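You operate a simulated robot arm through the tools that you are given. There is no shell and no other tool. Be economical: measure what you need, move in short steps, check, and stop when the job is done.

Carry out the task below with a simulated two-armed robot. There is one attempt and no reset: what you move stays moved.

Task
Pick up the brown cone from the middle board of the shelf with the card pocket with one hand, pass it to the other hand and put it on the top board of the shelf with the card pocket.

The check looks at the end state, three seconds after you hand in, the way a careful person would. Anything else that was tipped, shoved, dropped, spilled or broken makes it a failure.

Robot
Two 7-joint arms with two-finger parallel grippers on one trunk, on a base that drives. Base frame: it is fixed to the floor where the robot stands at the start and does not move with it; the origin is under the middle of the robot, x ahead of it, y to its left, z up; the surface under the hand at the start is at about z = 920. Units: mm, rad, N and s.
The left shoulder is at the start at [20, 170, 1178], the right one opposite. With the tool pointing down near the work surface each hand reaches from about 220 to 680 mm from the robot's upright axis, wherever it stands, measured 20 degrees to its own side. Places, roughly: brown cone (7x6x13 cm) [600, 0, 1000]; top board of the shelf with the card pocket (122x2 [560, 240, 1560]. Payload 3.8 kg a hand.
Tool frame (each hand has its own): the origin (TCP) lies between the finger pads and is the grasp point; the fingertips stand 30 mm ahead of it; z points along the fingers, y is the line along which they close. Largest opening 110 mm; finger width 20, thickness 10; the body of the gripper, 48 by 112 mm, starts 55 mm behind the TCP.
Orientation is that of the tool frame in the base frame, as [roll, pitch, yaw] about the fixed x, y, z axes, in that order (R = Rz(yaw) Ry(pitch) Rx(roll)). With the fingers straight down and closing along the base's y, the tool's x points along the base's -x, its y along +y and its z along -z.

Tools
- The arms move only by the tool apply_moves. It takes "left_commands", "right_commands" or both (then of equal length, played together; a hand with none holds still); each is a list of rows, each an object (a shift or turn left out is 0, a gripper value left out holds the last) with "slide": the shift along the tool's x, y, z in units of 30 mm (1.0 is 30 mm), a list of three; "rotation": the turn, a rotation vector about the tool's x, y, z in units of 8 degrees (1.0 is 8 degrees), a list of three; "grip": the closure, from 0 (fully open) to 1 (shut). In form: [{"slide": [tx, ty, tz], "rotation": [wx, wy, wz], "grip": grip}, ...]. A call has 1 to 8 rows; each row shifts and turns the commanded pose from where the row before left it, along the tool's axes as they then stand. A call with a number of a shift or a turn outside -1 to 1 is refused whole. Each row takes 0.2 s and may step no farther than 50 mm and 0.15 rad from the row before; otherwise, or with a gripper value out of range, the whole call is refused. Where a pose cannot be reached the arm comes as near as it can. A force on the tool above 40 N (or 10 N above the force at the start of the call, whichever is more), or a blocked arm, ends the call early, and 0.2 s more pass. The fingers move at their own pace (about 72 mm/s each) and stop on an object; they squeeze with about 35 N. The grip force told is the motor's: it shows also when the fingers shut on nothing. Time passes only in rows, and 0.2 s behind the last, so rows that do not move let the fingers close. The reply holds the time, the measured pose of the TCP, the force on the tool along the base axes, the opening and the grip force, in the units named above and with some noise, with the torque about the TCP (base axes, N m) and any sound that the robot's microphone picked up.
- Cameras (640 x 400 px; columns grow to the right, rows downward): "scene" is now at [108.4, -25, 1385.9]; the picture's right is [-0.27, -0.96, 0.00], its down [-0.17, 0.05, -0.98] and it looks along [0.95, -0.27, -0.18] (base axes); focal length 214 px, centre (320, 200). "left" rides on the left gripper at [72, -17, -103] in its tool frame; the picture's right is [0.23, 0.97, 0.00], its down [-0.76, 0.18, -0.62] and it looks along [-0.61, 0.14, 0.78] (tool axes); focal length 222 px, centre (320, 200). "right" rides on the right gripper at [72, 17, -103] in its tool frame; the picture's right is [-0.23, 0.97, 0.00], its down [-0.76, -0.18, -0.62] and it looks along [-0.61, -0.14, 0.78] (tool axes); focal length 222 px, centre (320, 200).
- snapshot(camera): a new picture of that camera. It takes no simulated time.
- raise_lower(by): slides the trunk up (or, below 0, down) by that many mm; the arms and the scene camera ride with it, the base frame stays. It gives what a move gives, with no picture.
- roll_base(legs): drives the robot by 1 to 6 legs, each [ahead, turn to the left] in mm and rad, along the robot's own axes; the way and the turn of a leg run together, so that a leg with both is an arc; at most 1500 mm and 3.142 rad a leg. The arms and the cameras ride along, it lands a little off, and it stops where it bumps. It gives what a move gives.
- pan_tilt(pan, tilt): turns the head with the scene camera to pan (to the left, within 1.396 rad either way) and tilt (down, from -0.506 to 1.204), counted from straight ahead of the robot. It gives what a move gives.
- measure_at(camera, pixels): for up to 12 pixels [column, row] of the newest picture of that camera ("zoom" is the newest enlarged one), the place [x, y, z] in the base frame of the surface seen there, good to about 2 mm, but the place of the scene camera against the robot may be out by one fixed shift of up to 18 mm in any direction. It takes no simulated time.
- close_up(camera, box): a new picture of the part [left, top, right, bottom] of that camera's present view, enlarged. It takes no simulated time.
- sign_off(): hands the job in; it is judged then, once.

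Work in short steps. Measure before you move; look again where a grasp or a placing could have gone wrong, and mend it. You have 80 turns and 70 pictures in all, those below and enlarged ones among them. Open the grippers and draw the arms clear of the work before you hand the job in, unless the task says otherwise; then end with one line.

The tools are called by a JSON object that holds its "api" and its "payload". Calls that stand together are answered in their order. apply_moves: Moves the arms, as the interface text tells. Its arguments: {"type":"object","properties":{"left_commands":{"type":"array"},"right_commands":{"type":"array"}},"required":[]} The other tools are called the same way: raise_lower (by) slides the trunk up or down; roll_base (legs) drives the base; pan_tilt (pan, tilt) turns the head that bears the scene camera; snapshot (camera) takes a picture; measure_at (camera, pixels) gives the place of the surface under pixels of a picture; close_up (camera, box) takes an enlarged picture of a part of a camera's view; sign_off () hands the job in.

At the start:

```text
time_s: 0.0
left_position: [525.1, 222.5, 999.5]
left_orientation: [3.141, 0.0, -3.142]
left_wrist_force: [0.5, 0.2, 1.1]
left_torque: [0.02, 0.02, 0.01]
left_opening: 109.7
left_finger_force: 0.1
right_position: [499.7, -219.9, 1001.0]
right_orientation: [-3.141, 0.001, 3.141]
right_wrist_force: [0.4, -0.9, -0.4]
right_torque: [0.0, -0.01, 0.0]
right_opening: 109.7
right_finger_force: 0.1
trunk travel left (down, up): [-275.0, 295.0]
robot x, y, heading: [1.8, -1.4, -0.001]
head pan, tilt: [-0.274, 0.18]
```

scene: 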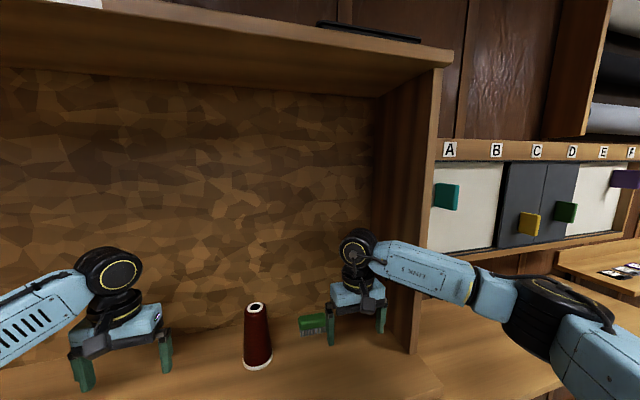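
right: 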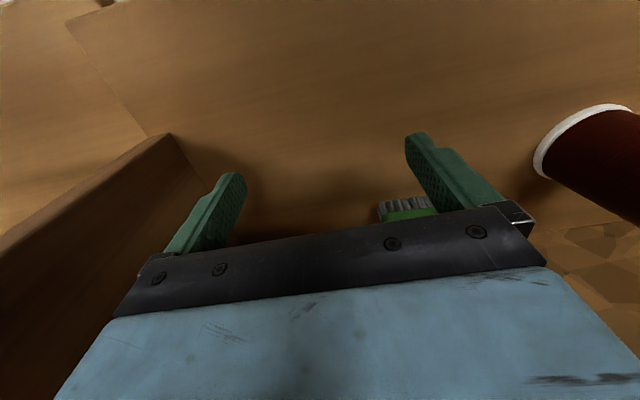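
left: 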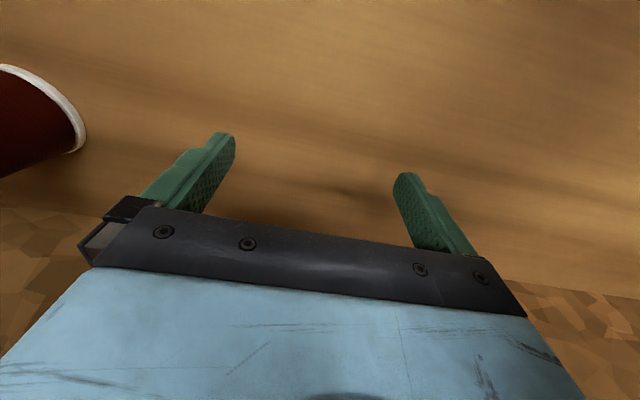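

The scene shows the cone at about (257,335) and a green brush right of it at (312,324). I measure the cone, the shelf edges and the top board.

{"api": "measure_at", "payload": {"camera": "scene", "pixels": [[256, 306], [257, 366], [257, 335], [245, 366], [271, 362], [312, 324], [420, 66], [200, 30], [440, 100], [370, 32], [60, 70], [410, 345]]}}

{"api": "pan_tilt", "payload": {"pan": 0.3, "tilt": -0.3}}

{"api": "snapshot", "payload": {"camera": "scene"}}

```text
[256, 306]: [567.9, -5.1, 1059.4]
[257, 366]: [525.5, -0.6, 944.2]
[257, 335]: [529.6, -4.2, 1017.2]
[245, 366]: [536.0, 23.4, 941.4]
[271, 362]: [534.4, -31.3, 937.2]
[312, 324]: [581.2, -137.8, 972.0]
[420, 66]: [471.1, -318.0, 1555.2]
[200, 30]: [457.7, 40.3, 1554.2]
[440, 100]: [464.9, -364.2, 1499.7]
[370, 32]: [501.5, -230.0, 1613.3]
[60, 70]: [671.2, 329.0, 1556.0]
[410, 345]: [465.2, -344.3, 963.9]
```

```text
time_s: 1.0
left_position: [525.9, 223.7, 1000.4]
left_orientation: [3.141, 0.0, -3.141]
left_wrist_force: [0.7, 0.4, 0.3]
left_torque: [0.01, 0.0, 0.01]
left_opening: 109.9
left_finger_force: 0.1
right_position: [498.7, -219.7, 1000.6]
right_orientation: [3.14, 0.0, 3.139]
right_wrist_force: [-0.3, -0.3, 0.5]
right_torque: [0.02, 0.01, 0.0]
right_opening: 109.6
right_finger_force: 0.1
trunk travel left (down, up): [-275.0, 295.0]
robot x, y, heading: [-2.3, 2.3, -0.0]
head pan, tilt: [0.3, -0.3]
```

```text
66 pictures are left
```

scene: 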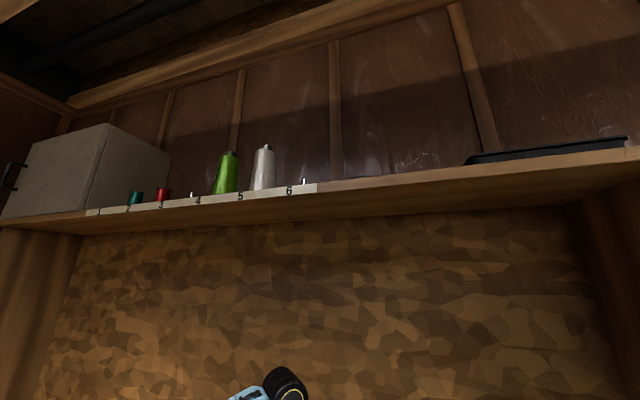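

The top board holds a box, small spools, green and white cones, and a tray on the right; there seems to be a free stretch between about columns 320 and 460. I measure those.

{"api": "measure_at", "payload": {"camera": "scene", "pixels": [[303, 183], [262, 170], [228, 172], [318, 186], [400, 176], [400, 181], [468, 160], [620, 142], [400, 188], [100, 160], [165, 194], [400, 120]]}}

{"api": "close_up", "payload": {"camera": "scene", "box": [80, 110, 480, 250]}}

```text
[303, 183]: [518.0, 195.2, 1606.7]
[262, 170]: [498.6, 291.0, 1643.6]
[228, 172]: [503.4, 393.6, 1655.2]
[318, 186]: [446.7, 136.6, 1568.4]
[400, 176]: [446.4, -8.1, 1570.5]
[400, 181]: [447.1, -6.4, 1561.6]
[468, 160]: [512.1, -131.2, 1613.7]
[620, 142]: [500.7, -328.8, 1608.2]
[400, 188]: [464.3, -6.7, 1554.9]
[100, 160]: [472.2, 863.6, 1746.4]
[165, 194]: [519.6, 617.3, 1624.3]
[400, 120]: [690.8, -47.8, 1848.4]
```

```text
1.60 times, centred on (280, 180) of scene
```

zoom: 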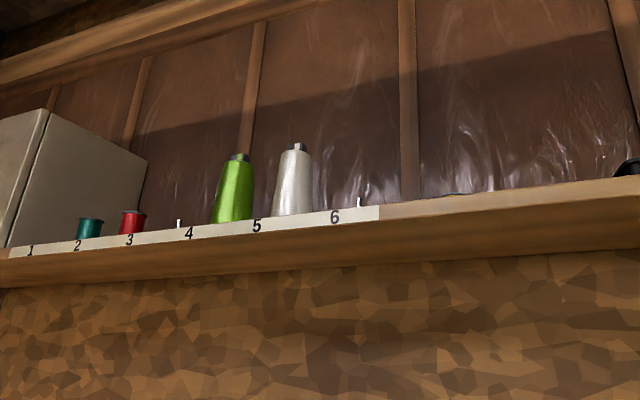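

The cone's axis is near (562,-4), top about z 1060; the top board front edge is at x≈446 and free between y≈-110 and 140. I raise the right hand and bring it toward the cone to measure with its camera.

{"api": "apply_moves", "payload": {"right_commands": [{"slide": [0, 0, -1]}, {"slide": [0, 0, -1]}, {"slide": [0, 0, -1]}, {"slide": [0, 0, -1]}, {"slide": [0, 1, 0]}, {"slide": [0, 1, 0]}, {"slide": [0, 1, 0]}, {"slide": [0, 1, 0]}]}}

{"api": "snapshot", "payload": {"camera": "right"}}

```text
time_s: 2.8
left_position: [524.3, 224.5, 998.7]
left_orientation: [-3.141, 0.001, 3.141]
left_wrist_force: [-0.4, 0.9, -0.7]
left_torque: [-0.04, -0.02, -0.01]
left_opening: 110.0
left_finger_force: 0.0
right_position: [500.4, -98.9, 1119.4]
right_orientation: [-3.139, 0.001, 3.139]
right_wrist_force: [0.0, 0.6, 0.1]
right_torque: [-0.02, -0.02, 0.01]
right_opening: 110.1
right_finger_force: 0.0
trunk travel left (down, up): [-275.0, 295.0]
robot x, y, heading: [0.3, 0.0, -0.004]
head pan, tilt: [0.3, -0.3]
```

```text
64 pictures are left
```

right: 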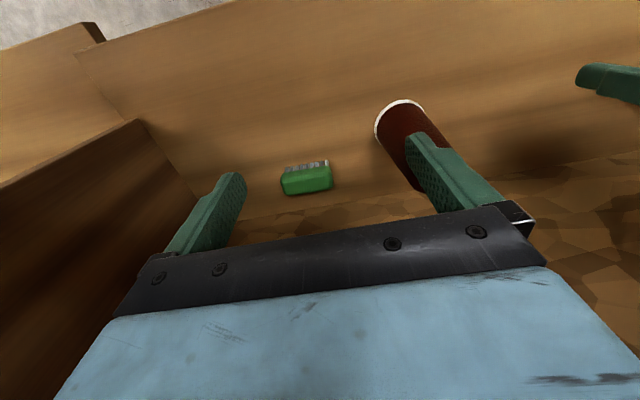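

The cone is at (410,140) with its white base rim facing the robot. I measure its points and the brush.

{"api": "measure_at", "payload": {"camera": "right", "pixels": [[398, 103], [376, 125], [425, 112], [400, 120], [415, 130], [440, 140], [391, 160], [340, 130], [283, 185], [331, 180], [320, 165], [403, 170]]}}

{"api": "close_up", "payload": {"camera": "right", "box": [340, 80, 500, 200]}}

```text
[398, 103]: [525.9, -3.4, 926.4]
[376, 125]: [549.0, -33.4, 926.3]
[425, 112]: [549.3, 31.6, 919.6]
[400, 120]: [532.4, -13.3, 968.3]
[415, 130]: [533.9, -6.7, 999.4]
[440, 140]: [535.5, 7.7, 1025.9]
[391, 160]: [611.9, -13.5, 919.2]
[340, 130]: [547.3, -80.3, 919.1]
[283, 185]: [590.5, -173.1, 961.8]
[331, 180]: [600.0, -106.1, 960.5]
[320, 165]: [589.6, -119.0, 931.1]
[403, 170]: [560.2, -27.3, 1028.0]
```

```text
3.33 times, centred on (420, 140) of right
```

zoom: 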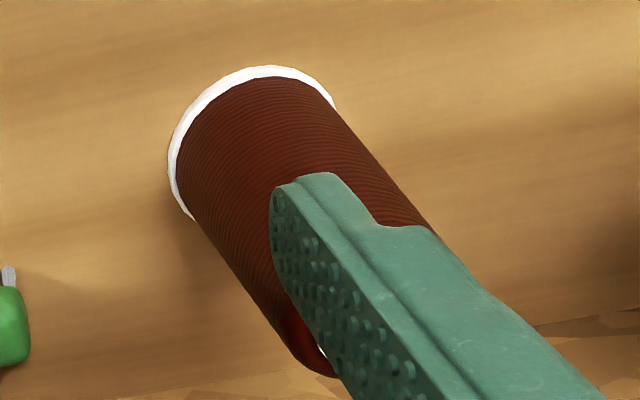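

The board is at z 919, the cone axis at about (560,-2), radius ~34 at the base and ~25 at z 1028. I move the right hand above it and check before descending.

{"api": "apply_moves", "payload": {"right_commands": [{"slide": [-0.5, 0.8, 0]}, {"slide": [-0.5, 0.8, 0]}, {"slide": [-0.5, 0.8, 0]}, {"slide": [-0.5, 0.83, 0]}, {}]}}

{"api": "snapshot", "payload": {"camera": "right"}}

```text
time_s: 4.0
left_position: [524.6, 223.2, 999.2]
left_orientation: [-3.141, 0.0, 3.14]
left_wrist_force: [-0.4, 0.5, 0.2]
left_torque: [0.01, -0.01, -0.01]
left_opening: 109.9
left_finger_force: 0.1
right_position: [559.4, -4.7, 1119.6]
right_orientation: [-3.141, -0.003, 3.141]
right_wrist_force: [0.5, -0.4, -0.7]
right_torque: [-0.02, -0.01, 0.02]
right_opening: 110.0
right_finger_force: 0.1
trunk travel left (down, up): [-275.0, 295.0]
robot x, y, heading: [2.7, 0.2, 0.006]
head pan, tilt: [0.3, -0.3]
```

```text
62 pictures are left
```

right: 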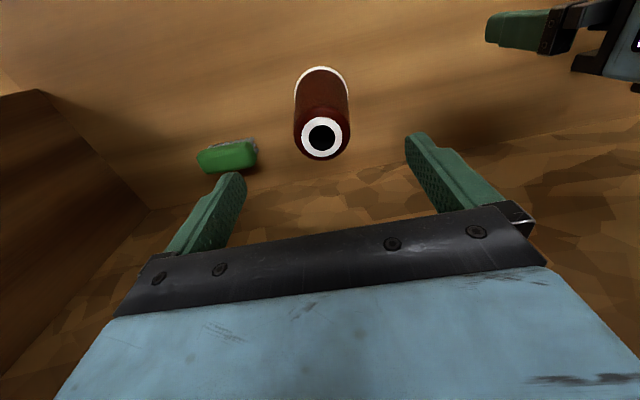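

The cone's white top ring is visible at (322,137). I measure it to fix centre and height.

{"api": "measure_at", "payload": {"camera": "right", "pixels": [[305, 134], [340, 139], [322, 121], [322, 153], [297, 145], [349, 140], [322, 75]]}}

```text
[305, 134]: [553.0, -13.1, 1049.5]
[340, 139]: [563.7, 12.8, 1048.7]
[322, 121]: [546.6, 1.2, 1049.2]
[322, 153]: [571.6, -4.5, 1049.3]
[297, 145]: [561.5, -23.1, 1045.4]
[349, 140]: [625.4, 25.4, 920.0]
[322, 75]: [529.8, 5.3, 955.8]
```

The top centre is at (559,-1), z 1049. I descend to TCP z≈1028 and close.

{"api": "apply_moves", "payload": {"right_commands": [{"slide": [0, 0.12, 0]}, {"slide": [0, 0, 1]}, {"slide": [0, 0, 1]}, {"slide": [0, 0, 1]}, {"grip": 1}, {"grip": 1}, {"grip": 1}, {"grip": 1}]}}

{"api": "snapshot", "payload": {"camera": "right"}}

```text
time_s: 5.8
left_position: [523.8, 223.3, 1000.5]
left_orientation: [-3.141, 0.001, 3.141]
left_wrist_force: [0.0, -0.8, 1.3]
left_torque: [0.03, 0.01, 0.01]
left_opening: 110.2
left_finger_force: 0.0
right_position: [559.1, 1.3, 1030.3]
right_orientation: [-3.141, 0.0, 3.139]
right_wrist_force: [-0.5, -1.5, 0.4]
right_torque: [-0.07, 0.03, -0.02]
right_opening: 52.8
right_finger_force: 35.1
trunk travel left (down, up): [-275.0, 295.0]
robot x, y, heading: [-1.4, -1.0, -0.001]
head pan, tilt: [0.3, -0.3]
```

```text
61 pictures are left
```

right: 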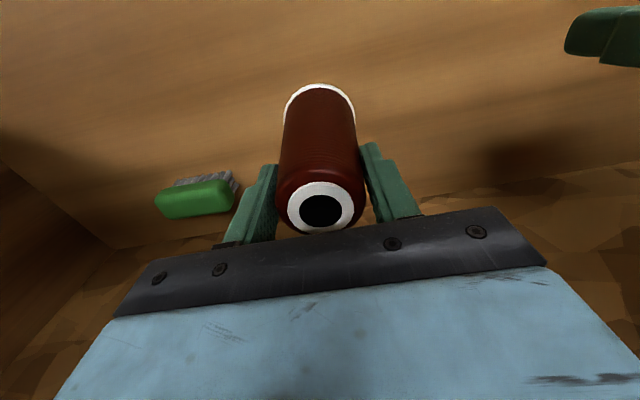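

Gripped at 52.8 mm, 35 N. I lift 60 mm and check.

{"api": "apply_moves", "payload": {"right_commands": [{"slide": [0, 0, -0.5]}, {"slide": [0, 0, -0.5]}, {"slide": [0, 0, -1]}, {}]}}

{"api": "pan_tilt", "payload": {"pan": 0.0, "tilt": 0.3}}

{"api": "snapshot", "payload": {"camera": "scene"}}

```text
time_s: 6.8
left_position: [526.4, 222.3, 999.7]
left_orientation: [-3.141, 0.0, -3.141]
left_wrist_force: [-0.7, -0.3, -0.2]
left_torque: [0.0, 0.02, 0.01]
left_opening: 110.2
left_finger_force: 0.1
right_position: [560.3, 0.6, 1089.5]
right_orientation: [-3.142, -0.001, 3.14]
right_wrist_force: [-0.2, 0.0, -0.6]
right_torque: [0.02, 0.02, 0.03]
right_opening: 52.8
right_finger_force: 35.2
trunk travel left (down, up): [-275.0, 295.0]
robot x, y, heading: [-1.0, -5.1, -0.001]
head pan, tilt: [0.3, -0.3]
```

```text
time_s: 7.8
left_position: [525.3, 223.0, 999.5]
left_orientation: [-3.141, 0.0, 3.142]
left_wrist_force: [-0.2, -0.2, -1.1]
left_torque: [0.0, 0.01, -0.01]
left_opening: 110.0
left_finger_force: 0.0
right_position: [560.1, 0.7, 1089.4]
right_orientation: [-3.142, 0.002, -3.141]
right_wrist_force: [0.3, 0.1, -2.1]
right_torque: [-0.02, 0.0, 0.04]
right_opening: 52.6
right_finger_force: 34.9
trunk travel left (down, up): [-275.0, 295.0]
robot x, y, heading: [-2.1, -0.8, -0.005]
head pan, tilt: [0.0, 0.3]
```

```text
60 pictures are left
```

scene: 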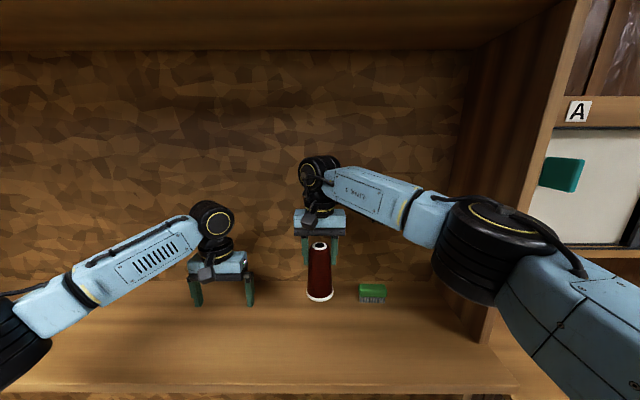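

The cone may or may not be lifted here; I measure its bottom and look with the right camera.

{"api": "measure_at", "payload": {"camera": "scene", "pixels": [[320, 297], [319, 262], [319, 246], [308, 245], [340, 310]]}}

{"api": "snapshot", "payload": {"camera": "right"}}

{"api": "close_up", "payload": {"camera": "scene", "box": [250, 180, 410, 320]}}

```text
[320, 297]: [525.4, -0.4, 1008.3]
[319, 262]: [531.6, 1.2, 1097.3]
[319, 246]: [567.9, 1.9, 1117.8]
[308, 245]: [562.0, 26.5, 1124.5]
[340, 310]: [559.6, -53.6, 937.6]
```

```text
59 pictures are left
```

right: 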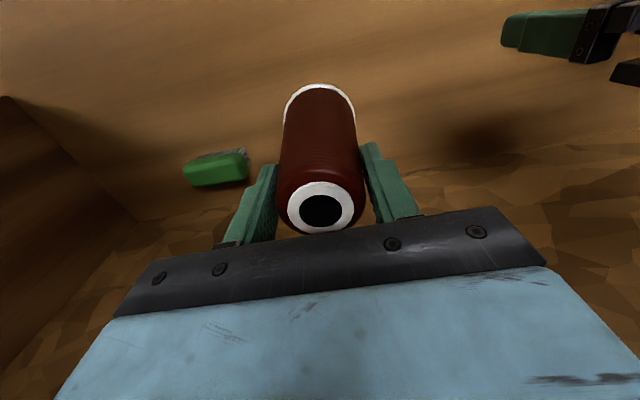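

```text
2.86 times, centred on (330, 250) of scene
```

zoom: 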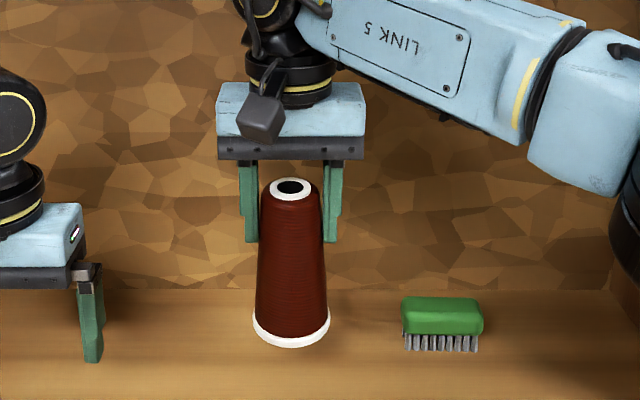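

The cone is held (bottom at ~z 980); the scene camera reads about 18 mm too high. I back the robot out of the shelf by 400 mm.

{"api": "roll_base", "payload": {"legs": [[-400, 0]]}}

{"api": "snapshot", "payload": {"camera": "scene"}}

```text
time_s: 10.2
left_position: [131.5, 220.6, 1000.7]
left_orientation: [-3.141, -0.001, 3.136]
left_wrist_force: [-1.2, 0.0, 0.5]
left_torque: [-0.02, -0.03, -0.01]
left_opening: 110.3
left_finger_force: 0.0
right_position: [163.1, -0.8, 1089.9]
right_orientation: [-3.142, 0.0, 3.136]
right_wrist_force: [0.1, -0.3, -1.7]
right_torque: [-0.02, -0.01, 0.0]
right_opening: 52.7
right_finger_force: 34.8
trunk travel left (down, up): [-275.0, 295.0]
robot x, y, heading: [-392.8, 0.2, -0.007]
head pan, tilt: [0.0, 0.3]
```

```text
57 pictures are left
```

scene: 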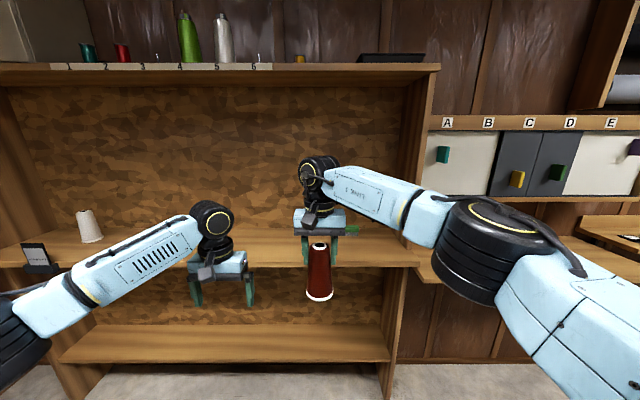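

Now all clear of the shelf (card pocket at (40,258)). I raise the trunk fully to see the top board and work at its height.

{"api": "raise_lower", "payload": {"by": 290}}

{"api": "pan_tilt", "payload": {"pan": 0.0, "tilt": 0.1}}

{"api": "snapshot", "payload": {"camera": "scene"}}

```text
time_s: 13.2
left_position: [132.3, 220.7, 1288.9]
left_orientation: [-3.141, -0.001, 3.137]
left_wrist_force: [0.7, 0.0, 0.2]
left_torque: [-0.03, 0.0, -0.01]
left_opening: 109.9
left_finger_force: 0.0
right_position: [164.4, -2.0, 1379.3]
right_orientation: [-3.14, 0.0, 3.134]
right_wrist_force: [-0.3, -0.5, -1.1]
right_torque: [0.02, -0.01, -0.01]
right_opening: 52.6
right_finger_force: 34.4
trunk travel left (down, up): [-565.0, 5.0]
robot x, y, heading: [-391.6, 0.2, -0.002]
head pan, tilt: [0.0, 0.3]
```

```text
time_s: 13.9
left_position: [133.0, 221.4, 1290.5]
left_orientation: [3.141, -0.001, 3.136]
left_wrist_force: [0.0, 0.3, 0.4]
left_torque: [0.02, 0.02, 0.02]
left_opening: 110.0
left_finger_force: 0.0
right_position: [164.9, -1.6, 1380.6]
right_orientation: [-3.141, 0.001, 3.135]
right_wrist_force: [0.6, -0.6, -1.7]
right_torque: [-0.02, 0.0, -0.02]
right_opening: 52.4
right_finger_force: 34.9
trunk travel left (down, up): [-565.0, 5.0]
robot x, y, heading: [-394.8, 0.6, -0.004]
head pan, tilt: [0.0, 0.099]
```

```text
56 pictures are left
```

scene: 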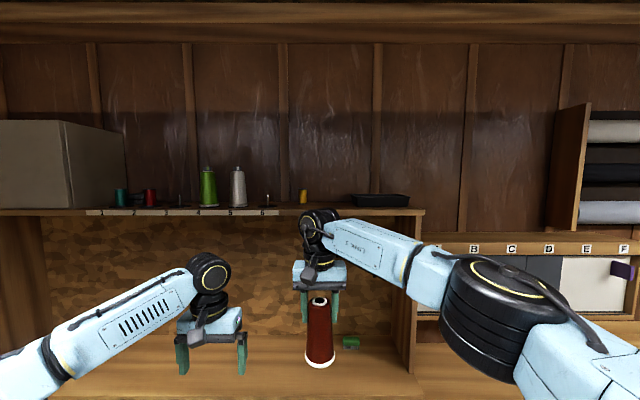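

A small yellow item stands at (303,196) on the top board. I zoom and measure it and the free space.

{"api": "measure_at", "payload": {"camera": "scene", "pixels": [[303, 196], [303, 202], [270, 207], [270, 199], [354, 199], [285, 209], [285, 212], [340, 208], [238, 185], [330, 200], [345, 209], [285, 206]]}}

{"api": "close_up", "payload": {"camera": "scene", "box": [200, 150, 420, 230]}}

```text
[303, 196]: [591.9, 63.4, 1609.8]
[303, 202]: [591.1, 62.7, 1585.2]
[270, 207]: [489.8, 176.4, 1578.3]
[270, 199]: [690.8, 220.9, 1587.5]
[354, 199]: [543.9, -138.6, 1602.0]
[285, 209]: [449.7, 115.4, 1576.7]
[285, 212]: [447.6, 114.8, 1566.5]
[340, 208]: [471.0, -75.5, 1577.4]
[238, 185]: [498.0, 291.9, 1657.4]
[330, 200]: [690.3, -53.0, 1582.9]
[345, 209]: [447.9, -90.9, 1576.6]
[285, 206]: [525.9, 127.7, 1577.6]
```

```text
2.91 times, centred on (310, 190) of scene
```

zoom: 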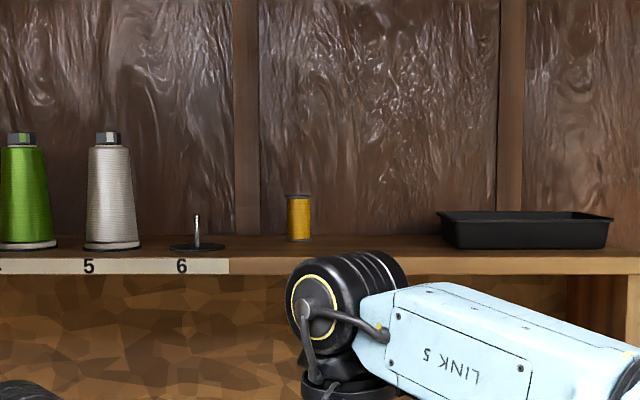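

Board top reads 1577 minus the ~18 mm camera bias ≈ 1559; the spot (510, 0) is free (yellow spool at x 592, tray left edge y≈-115). For the handover I bring the left hand back and tilt it to point forward, 30° below level.

{"api": "apply_moves", "payload": {"left_commands": [{"slide": [0.9, 0, 0]}, {"slide": [0.9, 0, 0]}, {"slide": [0.8, 0, 0]}, {"rotation": [0, -1, 0]}, {"rotation": [0, -1, 0]}, {"rotation": [0, -1, 0]}]}}

{"api": "apply_moves", "payload": {"left_commands": [{"rotation": [0, -1, 0]}, {"rotation": [0, -1, 0]}, {"rotation": [0, -1, 0]}, {"rotation": [0, -1, 0]}, {"rotation": [0, -0.5, 0]}, {}]}}

{"api": "pan_tilt", "payload": {"pan": 0.0, "tilt": 0.5}}

{"api": "snapshot", "payload": {"camera": "scene"}}

```text
time_s: 15.3
left_position: [52.4, 222.0, 1288.9]
left_orientation: [3.141, 0.421, 3.136]
left_wrist_force: [-1.2, -0.3, -0.4]
left_torque: [-0.01, 0.0, 0.01]
left_opening: 109.9
left_finger_force: 0.2
right_position: [163.5, -2.0, 1380.0]
right_orientation: [-3.14, 0.0, 3.134]
right_wrist_force: [-0.5, -0.4, -2.4]
right_torque: [0.03, -0.02, -0.04]
right_opening: 52.4
right_finger_force: 35.0
trunk travel left (down, up): [-565.0, 5.0]
robot x, y, heading: [-394.8, 1.2, -0.008]
head pan, tilt: [0.0, 0.099]
```

```text
time_s: 16.7
left_position: [53.3, 222.3, 1289.5]
left_orientation: [-3.141, 1.046, 3.136]
left_wrist_force: [1.1, 0.3, 0.7]
left_torque: [0.03, 0.02, 0.0]
left_opening: 110.2
left_finger_force: 0.1
right_position: [164.6, -1.7, 1380.7]
right_orientation: [-3.141, -0.002, 3.135]
right_wrist_force: [-0.3, 0.7, -1.4]
right_torque: [-0.01, 0.02, -0.02]
right_opening: 51.9
right_finger_force: 34.9
trunk travel left (down, up): [-565.0, 5.0]
robot x, y, heading: [-400.1, 2.4, -0.006]
head pan, tilt: [0.0, 0.099]
```

```text
time_s: 17.6
left_position: [54.2, 222.1, 1289.0]
left_orientation: [-3.141, 1.047, 3.135]
left_wrist_force: [-0.1, -1.1, 0.3]
left_torque: [0.03, 0.0, -0.01]
left_opening: 110.1
left_finger_force: 0.0
right_position: [165.3, -1.6, 1379.4]
right_orientation: [3.141, -0.001, 3.134]
right_wrist_force: [0.1, 0.3, -3.0]
right_torque: [-0.01, -0.05, 0.01]
right_opening: 52.1
right_finger_force: 35.0
trunk travel left (down, up): [-565.0, 5.0]
robot x, y, heading: [-393.4, 2.5, -0.004]
head pan, tilt: [0.0, 0.499]
```

```text
54 pictures are left
```

scene: 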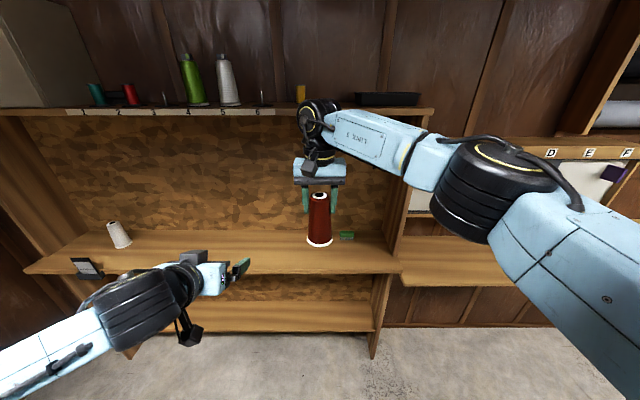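

The left hand now points forward and down. I bring it behind the cone at y≈0, z≈1315, still 110 mm short of it.

{"api": "apply_moves", "payload": {"left_commands": [{"slide": [-0.75, 0, -0.43]}, {"slide": [0, -1, 0]}, {"slide": [0, -1, 0]}, {"slide": [0, -1, 0]}, {"slide": [0, -1, 0]}, {"slide": [0, -1, 0]}, {"slide": [0, -1, 0]}, {"slide": [0, -1, 0]}]}}

{"api": "apply_moves", "payload": {"left_commands": [{"slide": [0, -0.45, 0]}, {}]}}

{"api": "snapshot", "payload": {"camera": "left"}}

{"api": "snapshot", "payload": {"camera": "right"}}

{"api": "snapshot", "payload": {"camera": "scene"}}

```text
time_s: 19.4
left_position: [52.0, 11.6, 1316.4]
left_orientation: [3.137, 1.048, 3.132]
left_wrist_force: [0.4, -0.4, 0.6]
left_torque: [-0.02, 0.01, 0.02]
left_opening: 110.0
left_finger_force: 0.0
right_position: [163.9, -3.4, 1380.8]
right_orientation: [-3.14, 0.001, 3.134]
right_wrist_force: [0.1, 0.1, -0.2]
right_torque: [0.02, -0.01, 0.03]
right_opening: 51.8
right_finger_force: 35.1
trunk travel left (down, up): [-565.0, 5.0]
robot x, y, heading: [-394.7, 0.2, -0.006]
head pan, tilt: [0.0, 0.499]
```

```text
time_s: 20.0
left_position: [52.7, 0.2, 1315.2]
left_orientation: [-3.14, 1.047, 3.137]
left_wrist_force: [-0.1, 0.1, -0.6]
left_torque: [0.02, 0.01, 0.0]
left_opening: 109.8
left_finger_force: 0.1
right_position: [164.8, -1.4, 1380.3]
right_orientation: [3.141, 0.001, 3.135]
right_wrist_force: [-0.4, 0.2, -1.6]
right_torque: [0.02, -0.01, 0.01]
right_opening: 52.1
right_finger_force: 34.7
trunk travel left (down, up): [-565.0, 5.0]
robot x, y, heading: [-392.5, 1.7, -0.002]
head pan, tilt: [0.0, 0.499]
```

```text
53 pictures are left
```

left: 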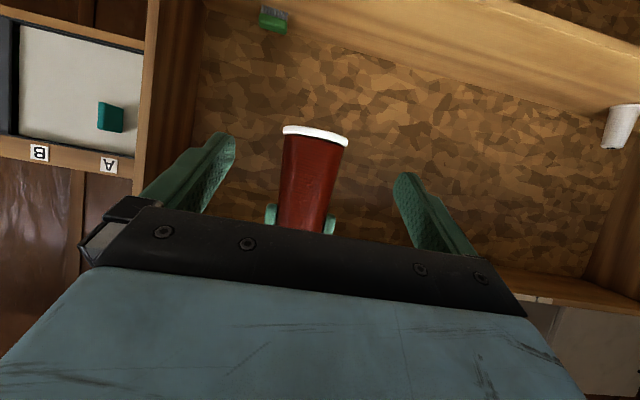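

```text
52 pictures are left
```

right: 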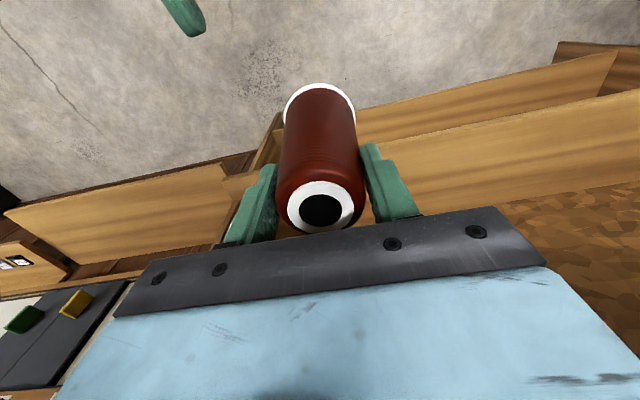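

```text
51 pictures are left
```

scene: 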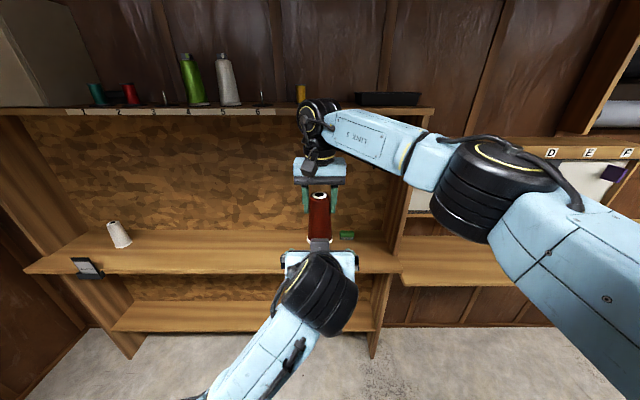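

In the left view the cone hangs between the fingers, base rim at (315,132). I measure it from both hands' cameras.

{"api": "measure_at", "payload": {"camera": "left", "pixels": [[314, 133], [284, 131], [347, 140], [310, 180], [305, 215]]}}

{"api": "measure_at", "payload": {"camera": "right", "pixels": [[319, 85], [286, 113], [354, 103], [321, 186], [292, 205], [349, 205], [321, 230]]}}

```text
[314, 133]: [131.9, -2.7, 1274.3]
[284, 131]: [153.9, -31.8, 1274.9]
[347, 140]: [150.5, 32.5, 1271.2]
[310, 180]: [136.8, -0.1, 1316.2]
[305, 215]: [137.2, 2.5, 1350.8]
```

```text
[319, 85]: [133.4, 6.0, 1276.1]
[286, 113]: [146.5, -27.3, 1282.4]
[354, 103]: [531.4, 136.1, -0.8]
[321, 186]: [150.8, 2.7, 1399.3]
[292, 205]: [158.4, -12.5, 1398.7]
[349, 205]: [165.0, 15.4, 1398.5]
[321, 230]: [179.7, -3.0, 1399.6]
```

Cone axis is (165,0), base z≈1270. The left hand is on the right height; I advance 112 mm and look before closing.

{"api": "apply_moves", "payload": {"left_commands": [{"slide": [-0.467, 0, 0.808]}, {"slide": [-0.467, 0, 0.808]}, {"slide": [-0.467, 0, 0.808]}, {"slide": [-0.467, 0, 0.808]}, {}]}}

{"api": "snapshot", "payload": {"camera": "left"}}

{"api": "snapshot", "payload": {"camera": "right"}}

{"api": "close_up", "payload": {"camera": "scene", "box": [220, 140, 420, 265]}}

```text
time_s: 21.2
left_position: [163.6, -2.6, 1315.7]
left_orientation: [3.141, 1.048, 3.135]
left_wrist_force: [-0.5, -0.2, 0.0]
left_torque: [0.02, -0.02, 0.01]
left_opening: 110.1
left_finger_force: 0.1
right_position: [164.0, -1.8, 1380.4]
right_orientation: [3.141, 0.0, 3.135]
right_wrist_force: [0.4, -0.2, -1.6]
right_torque: [-0.02, 0.0, 0.01]
right_opening: 51.8
right_finger_force: 35.2
trunk travel left (down, up): [-565.0, 5.0]
robot x, y, heading: [-399.1, 0.4, -0.006]
head pan, tilt: [0.0, 0.499]
```

```text
50 pictures are left
```

left: 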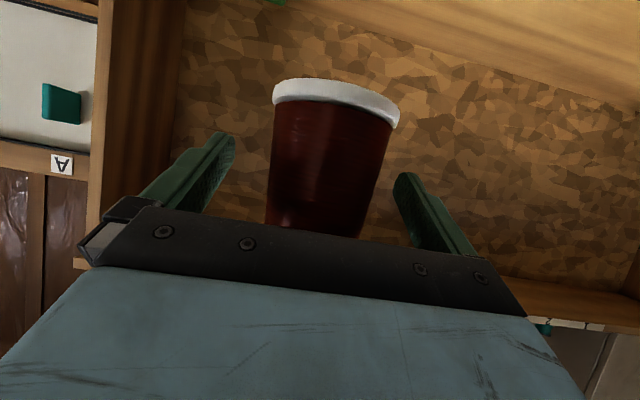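

```text
49 pictures are left
```

right: 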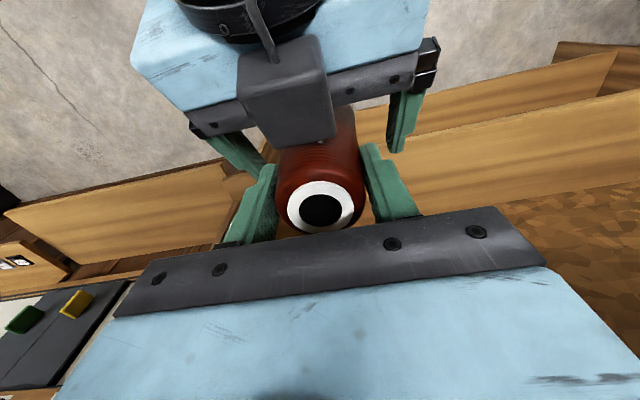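

```text
3.20 times, centred on (320, 202) of scene
```

zoom: 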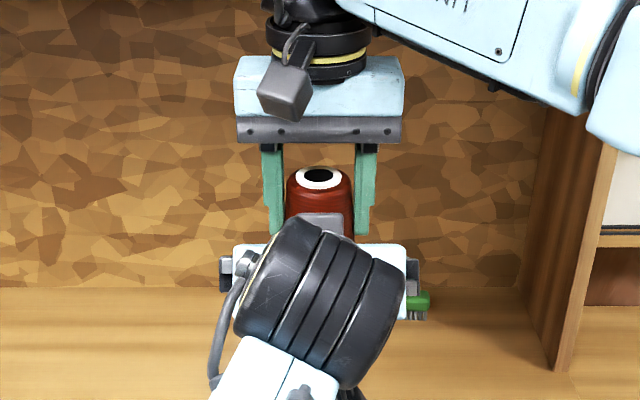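

A grey box on top of the left gripper appears close to the cone at (285,100) in the right view. I measure it before closing.

{"api": "measure_at", "payload": {"camera": "right", "pixels": [[250, 75], [320, 75], [290, 135], [325, 130], [285, 100], [345, 125], [330, 60], [400, 70], [240, 20], [321, 186]]}}

{"api": "measure_at", "payload": {"camera": "zoom", "pixels": [[320, 225], [320, 205], [285, 95], [320, 178], [300, 230]]}}

```text
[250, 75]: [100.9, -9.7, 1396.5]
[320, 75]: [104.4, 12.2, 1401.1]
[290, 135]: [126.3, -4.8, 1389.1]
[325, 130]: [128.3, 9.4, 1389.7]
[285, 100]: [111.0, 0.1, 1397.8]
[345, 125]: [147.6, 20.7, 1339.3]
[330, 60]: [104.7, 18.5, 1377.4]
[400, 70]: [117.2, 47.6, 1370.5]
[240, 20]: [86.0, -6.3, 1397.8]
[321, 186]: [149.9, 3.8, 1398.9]
```

```text
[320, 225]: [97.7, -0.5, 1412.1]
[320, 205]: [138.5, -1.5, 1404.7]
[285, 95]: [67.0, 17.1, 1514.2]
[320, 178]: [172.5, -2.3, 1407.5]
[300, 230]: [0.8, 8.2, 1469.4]
```

The box ends at x≈128 while the cone surface is at ≈140, so it clears. I close the left gripper with nothing else moving.

{"api": "apply_moves", "payload": {"left_commands": [{"grip": 1}, {"grip": 1}, {"grip": 1}, {"grip": 1}, {"grip": 1}]}}

{"api": "snapshot", "payload": {"camera": "left"}}

```text
time_s: 22.4
left_position: [163.3, -1.6, 1316.2]
left_orientation: [3.141, 1.048, 3.137]
left_wrist_force: [0.5, 1.6, -0.2]
left_torque: [0.25, -0.11, -0.05]
left_opening: 58.2
left_finger_force: 35.5
right_position: [165.3, -1.3, 1378.4]
right_orientation: [3.141, 0.0, 3.136]
right_wrist_force: [-1.9, -0.9, -1.7]
right_torque: [-0.33, 0.13, 0.0]
right_opening: 51.7
right_finger_force: 34.8
trunk travel left (down, up): [-565.0, 5.0]
robot x, y, heading: [-394.0, -0.1, -0.004]
head pan, tilt: [0.0, 0.499]
```

```text
47 pictures are left
```

left: 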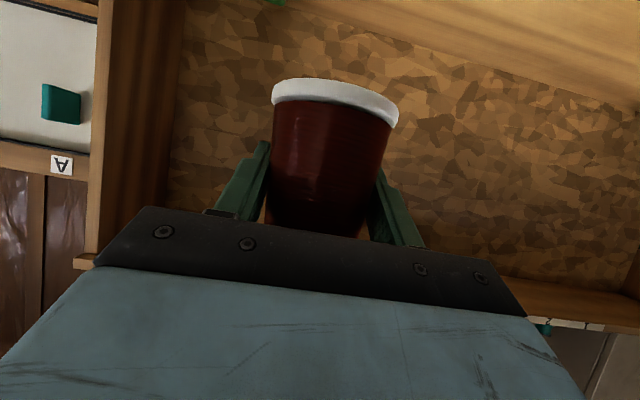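

Both hands hold the cone (left 58 mm, 35 N). I open the right hand and lift it straight up.

{"api": "apply_moves", "payload": {"right_commands": [{"grip": 0}, {"grip": 0}, {"grip": 0}, {"slide": [0, 0, -1]}, {"slide": [0, 0, -1]}, {"slide": [0, 0, -1]}, {"slide": [0, 0, -1]}]}}

{"api": "snapshot", "payload": {"camera": "right"}}

{"api": "snapshot", "payload": {"camera": "scene"}}

```text
time_s: 24.0
left_position: [162.4, -2.2, 1316.1]
left_orientation: [-3.14, 1.048, 3.139]
left_wrist_force: [0.5, 0.4, -0.8]
left_torque: [0.01, 0.0, -0.01]
left_opening: 58.0
left_finger_force: 35.0
right_position: [155.1, -3.7, 1497.7]
right_orientation: [-3.139, 0.0, 3.139]
right_wrist_force: [-0.9, 0.1, 0.9]
right_torque: [0.02, -0.06, -0.01]
right_opening: 110.2
right_finger_force: 0.0
right hand out of reach, approached as far as the arm can: row 7
trunk travel left (down, up): [-565.0, 5.0]
robot x, y, heading: [-392.4, 1.3, -0.007]
head pan, tilt: [0.0, 0.499]
```

```text
46 pictures are left
```

right: 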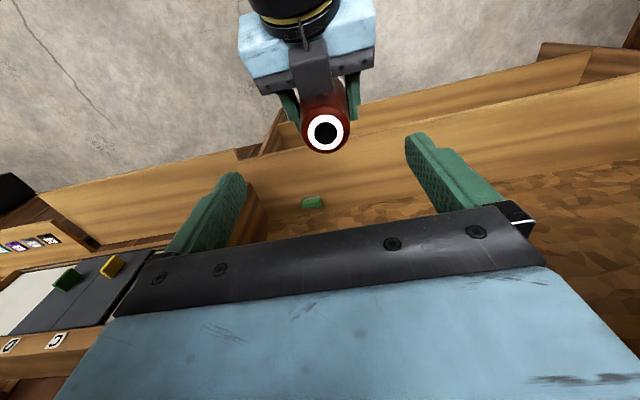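

```text
45 pictures are left
```

scene: 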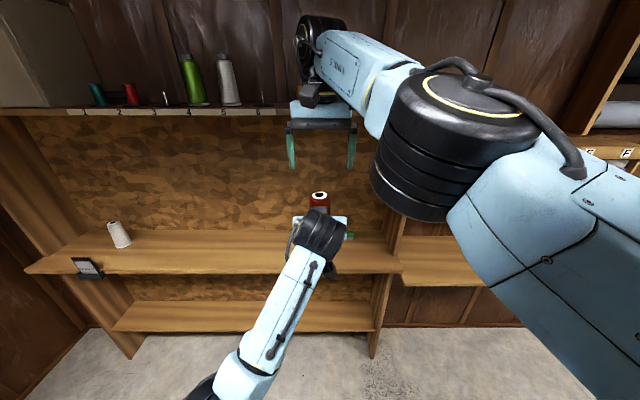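

The left hand holds the cone alone. I move the right hand off to the right and back, out of the way.

{"api": "apply_moves", "payload": {"right_commands": [{"slide": [0.3, -1, 0]}, {"slide": [0.3, -1, 0]}, {"slide": [0.5, -1, 0]}, {"slide": [0.8, -1, 0]}, {"slide": [1, -1, 0]}, {"slide": [1, -1, 0]}, {"slide": [1, -1, 0]}, {"slide": [1, -1, 0]}]}}

{"api": "apply_moves", "payload": {"right_commands": [{"slide": [0, -0.5, 1]}, {"slide": [0, -0.5, 1]}, {"slide": [0, 0, 1]}, {"slide": [0, 0, 1]}, {"slide": [0, 0, 1]}, {"slide": [0, 0, 1]}]}}

{"api": "snapshot", "payload": {"camera": "scene"}}

{"api": "snapshot", "payload": {"camera": "left"}}

```text
time_s: 25.8
left_position: [162.6, -2.3, 1316.8]
left_orientation: [3.141, 1.046, 3.134]
left_wrist_force: [-0.5, 0.9, -0.1]
left_torque: [-0.03, -0.05, -0.02]
left_opening: 57.8
left_finger_force: 35.3
right_position: [169.1, -143.4, 1562.1]
right_orientation: [-3.141, -0.001, 3.138]
right_wrist_force: [0.8, -0.6, -0.2]
right_torque: [0.01, 0.01, -0.01]
right_opening: 110.1
right_finger_force: 0.0
right hand out of reach, approached as far as the arm can: row 1, 2, 3, 4, 5, 6, 7, 8
trunk travel left (down, up): [-565.0, 5.0]
robot x, y, heading: [-391.9, 3.5, -0.0]
head pan, tilt: [0.0, 0.499]
```

```text
time_s: 27.2
left_position: [165.1, -1.2, 1316.0]
left_orientation: [3.141, 1.045, 3.136]
left_wrist_force: [-1.0, 0.0, 0.2]
left_torque: [-0.03, 0.01, -0.01]
left_opening: 57.9
left_finger_force: 34.9
right_position: [172.4, -171.8, 1381.7]
right_orientation: [-3.14, 0.0, 3.134]
right_wrist_force: [0.2, -0.5, 0.0]
right_torque: [0.02, 0.02, -0.02]
right_opening: 110.0
right_finger_force: 0.1
right hand out of reach, approached as far as the arm can: row 1
trunk travel left (down, up): [-565.0, 5.0]
robot x, y, heading: [-394.0, -4.1, -0.009]
head pan, tilt: [0.0, 0.499]
```

```text
44 pictures are left
```

scene: 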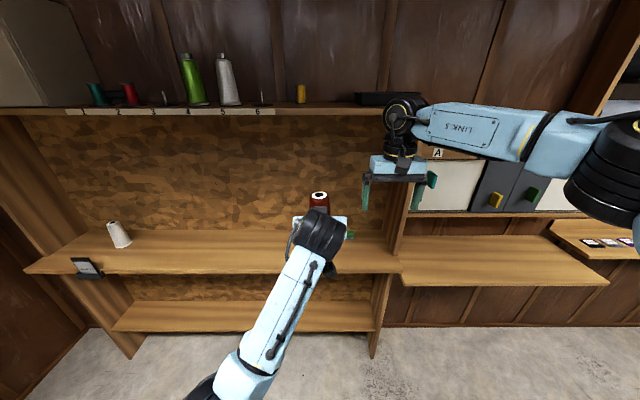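

```text
43 pictures are left
```

left: 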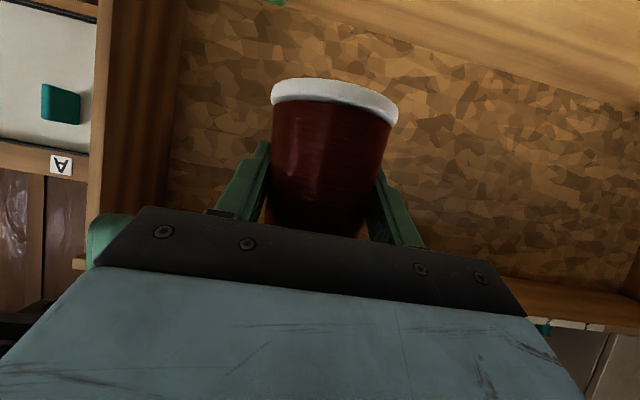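

Cone still firm in the left hand. I tuck the right hand back and lower so it won't meet the shelf when I drive forward.

{"api": "apply_moves", "payload": {"right_commands": [{"slide": [1, -0.3, 0.9]}, {"slide": [1, -0.3, 0.9]}, {"slide": [1, -0.3, 0.9]}, {"slide": [1, -0.3, 0.9]}, {"slide": [1, -0.3, 0.9]}, {"slide": [1, -0.3, 0.9]}, {"slide": [1, -0.3, 0.9]}, {"slide": [1, -0.3, 0.9]}]}}

{"api": "apply_moves", "payload": {"left_commands": [{"slide": [-0.866, 0, -0.5]}, {"slide": [-0.866, 0, -0.5]}, {"slide": [-0.866, 0, -0.5]}, {"slide": [-0.866, 0, -0.5]}, {"slide": [-0.866, 0, -0.5]}, {"slide": [-0.866, 0, -0.5]}]}}

{"api": "apply_moves", "payload": {"left_commands": [{"slide": [-0.866, 0, -0.5]}, {"slide": [-0.866, 0, -0.5]}, {"slide": [-0.866, 0, -0.5]}, {"slide": [-0.866, 0, -0.5]}, {"slide": [-0.866, 0, -0.5]}, {"slide": [-0.866, 0, -0.5]}]}}

{"api": "snapshot", "payload": {"camera": "scene"}}

```text
time_s: 29.0
left_position: [162.6, -2.3, 1315.9]
left_orientation: [3.14, 1.047, 3.134]
left_wrist_force: [-0.5, 0.7, 0.2]
left_torque: [0.0, -0.01, 0.0]
left_opening: 57.7
left_finger_force: 35.1
right_position: [-70.5, -244.0, 1166.9]
right_orientation: [3.141, 0.002, 3.134]
right_wrist_force: [-0.1, 0.2, -0.7]
right_torque: [-0.01, 0.0, 0.0]
right_opening: 110.1
right_finger_force: 0.1
trunk travel left (down, up): [-565.0, 5.0]
robot x, y, heading: [-395.7, 1.6, -0.002]
head pan, tilt: [0.0, 0.499]
```

```text
time_s: 30.4
left_position: [166.9, 2.1, 1494.6]
left_orientation: [3.135, 1.046, 3.139]
left_wrist_force: [-0.1, -0.8, -0.9]
left_torque: [-0.03, 0.01, 0.01]
left_opening: 57.4
left_finger_force: 34.8
right_position: [-68.9, -243.1, 1167.5]
right_orientation: [3.141, 0.002, 3.136]
right_wrist_force: [1.2, 0.1, 0.0]
right_torque: [0.03, 0.0, -0.01]
right_opening: 109.8
right_finger_force: 0.2
trunk travel left (down, up): [-565.0, 5.0]
robot x, y, heading: [-393.6, 0.5, -0.003]
head pan, tilt: [0.0, 0.499]
```

```text
time_s: 31.8
left_position: [164.2, -3.0, 1675.0]
left_orientation: [3.142, 1.049, 3.134]
left_wrist_force: [0.2, -0.1, -1.7]
left_torque: [0.0, 0.02, 0.0]
left_opening: 57.1
left_finger_force: 35.3
right_position: [-68.5, -243.5, 1167.3]
right_orientation: [3.141, 0.0, 3.134]
right_wrist_force: [0.5, -0.7, 0.3]
right_torque: [0.03, 0.02, 0.07]
right_opening: 109.9
right_finger_force: 0.0
trunk travel left (down, up): [-565.0, 5.0]
robot x, y, heading: [-393.8, -0.9, -0.003]
head pan, tilt: [0.0, 0.499]
```

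```text
42 pictures are left
```

scene: 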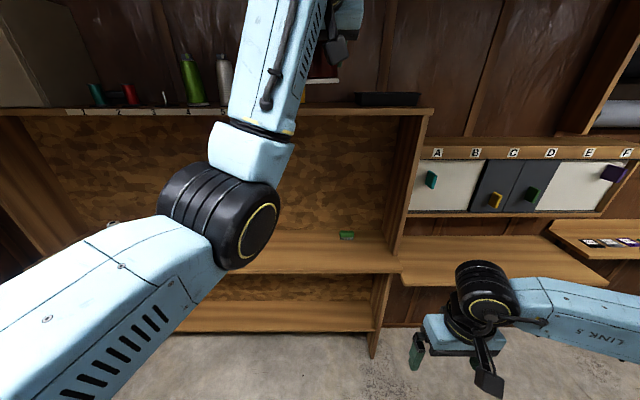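

The left hand is at z 1675. I verify the cone hasn't slipped in the left camera and look at the scene with tilt 0.1.

{"api": "snapshot", "payload": {"camera": "left"}}

{"api": "pan_tilt", "payload": {"pan": 0.0, "tilt": 0.1}}

{"api": "snapshot", "payload": {"camera": "scene"}}

{"api": "measure_at", "payload": {"camera": "left", "pixels": [[335, 80], [335, 100], [273, 90], [398, 115], [320, 200], [420, 280], [335, 230]]}}

```text
41 pictures are left
```

left: 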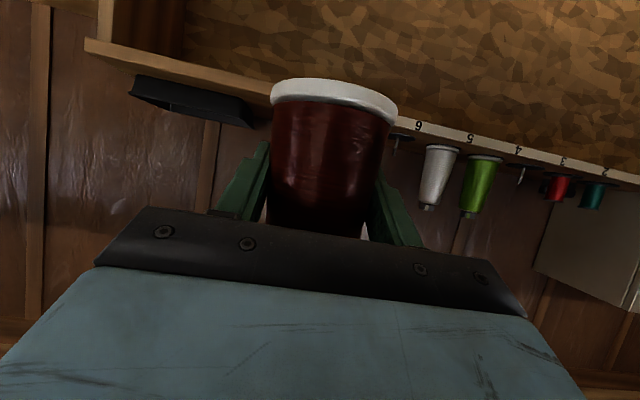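

```text
time_s: 32.6
left_position: [164.9, -1.3, 1674.6]
left_orientation: [3.141, 1.047, 3.136]
left_wrist_force: [0.1, 0.5, -0.5]
left_torque: [0.06, -0.02, 0.02]
left_opening: 56.9
left_finger_force: 35.2
right_position: [-69.7, -244.0, 1167.3]
right_orientation: [3.141, -0.001, 3.133]
right_wrist_force: [-0.3, 0.0, 0.3]
right_torque: [0.0, 0.0, -0.03]
right_opening: 109.8
right_finger_force: 0.1
trunk travel left (down, up): [-565.0, 5.0]
robot x, y, heading: [-395.7, 3.4, -0.006]
head pan, tilt: [0.0, 0.099]
```

```text
40 pictures are left
```

scene: 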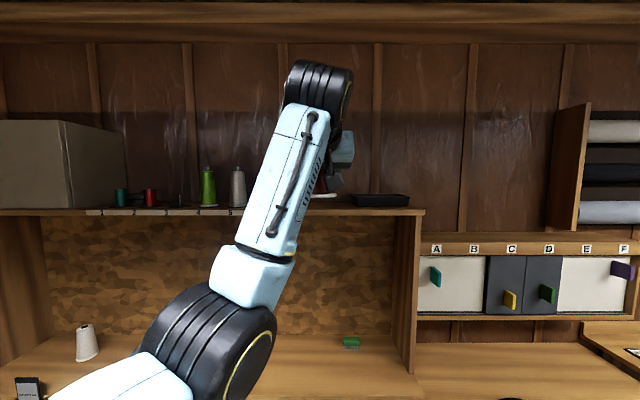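

```text
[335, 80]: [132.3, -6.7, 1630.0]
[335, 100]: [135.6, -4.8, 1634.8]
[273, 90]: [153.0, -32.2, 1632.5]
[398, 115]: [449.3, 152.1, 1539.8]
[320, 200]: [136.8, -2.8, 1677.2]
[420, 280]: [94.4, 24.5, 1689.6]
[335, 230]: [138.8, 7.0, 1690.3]
```

No slip: base rim at z≈1629, i.e. TCP−46. I now measure the top board's edge with the left camera, which has no bias.

{"api": "measure_at", "payload": {"camera": "left", "pixels": [[418, 126], [416, 133], [412, 136], [480, 141], [470, 152], [440, 143], [405, 137], [260, 98], [240, 90], [150, 85], [245, 118], [265, 107]]}}

{"api": "close_up", "payload": {"camera": "left", "box": [380, 90, 540, 220]}}

```text
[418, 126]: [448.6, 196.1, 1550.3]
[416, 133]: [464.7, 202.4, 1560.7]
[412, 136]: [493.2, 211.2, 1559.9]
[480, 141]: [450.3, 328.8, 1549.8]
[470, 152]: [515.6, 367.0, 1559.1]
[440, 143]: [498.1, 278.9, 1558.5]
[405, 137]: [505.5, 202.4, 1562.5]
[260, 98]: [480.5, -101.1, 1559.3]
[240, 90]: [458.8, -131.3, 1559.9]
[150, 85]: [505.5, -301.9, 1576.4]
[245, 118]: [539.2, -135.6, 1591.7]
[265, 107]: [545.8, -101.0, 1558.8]
```

```text
3.08 times, centred on (460, 155) of left
```

zoom: 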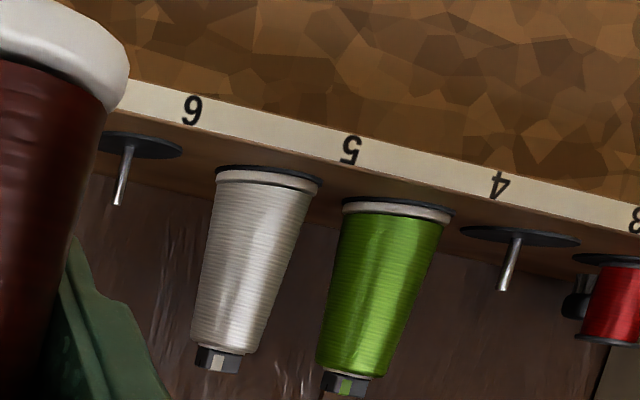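

Board top is z 1559.5, front edge x 449. Cone base is 70 mm above it; I drive 350 mm forward to bring the cone over (515, 0).

{"api": "roll_base", "payload": {"legs": [[350, 0]]}}

{"api": "snapshot", "payload": {"camera": "left"}}

{"api": "snapshot", "payload": {"camera": "scene"}}

```text
time_s: 34.9
left_position: [514.4, -6.3, 1675.7]
left_orientation: [-3.14, 1.046, 3.133]
left_wrist_force: [0.3, 0.6, -1.8]
left_torque: [-0.03, 0.04, 0.0]
left_opening: 56.9
left_finger_force: 34.5
right_position: [278.6, -248.1, 1167.9]
right_orientation: [-3.141, 0.001, 3.13]
right_wrist_force: [-0.8, 0.1, -0.3]
right_torque: [-0.01, -0.01, 0.03]
right_opening: 109.8
right_finger_force: 0.1
trunk travel left (down, up): [-565.0, 5.0]
robot x, y, heading: [-43.4, 0.7, -0.014]
head pan, tilt: [0.0, 0.099]
```

```text
38 pictures are left
```

left: 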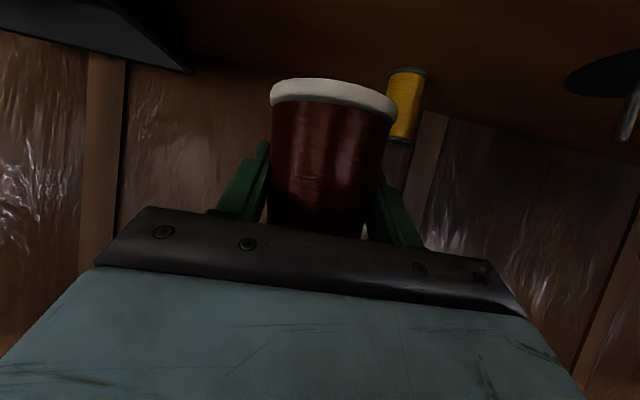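

```text
37 pictures are left
```

scene: 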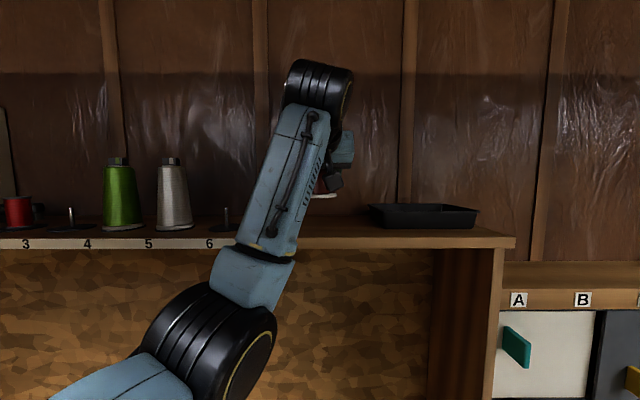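

Over the board. I check the forearm's distance from the board edge, plus the spool and tray distances.

{"api": "measure_at", "payload": {"camera": "left", "pixels": [[405, 105], [410, 72], [185, 65], [330, 45], [335, 82], [280, 70]]}}

{"api": "measure_at", "payload": {"camera": "scene", "pixels": [[270, 220], [265, 260], [250, 290], [320, 90], [335, 178], [372, 210], [285, 140]]}}

```text
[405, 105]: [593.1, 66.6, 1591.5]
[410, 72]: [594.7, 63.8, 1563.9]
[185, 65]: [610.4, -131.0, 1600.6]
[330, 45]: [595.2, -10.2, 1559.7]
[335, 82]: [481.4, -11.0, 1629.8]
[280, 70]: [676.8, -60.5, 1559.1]
```

```text
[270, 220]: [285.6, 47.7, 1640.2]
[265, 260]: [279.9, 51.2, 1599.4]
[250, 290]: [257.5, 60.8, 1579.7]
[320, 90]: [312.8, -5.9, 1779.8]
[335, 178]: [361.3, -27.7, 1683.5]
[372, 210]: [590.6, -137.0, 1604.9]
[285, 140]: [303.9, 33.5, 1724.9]
```

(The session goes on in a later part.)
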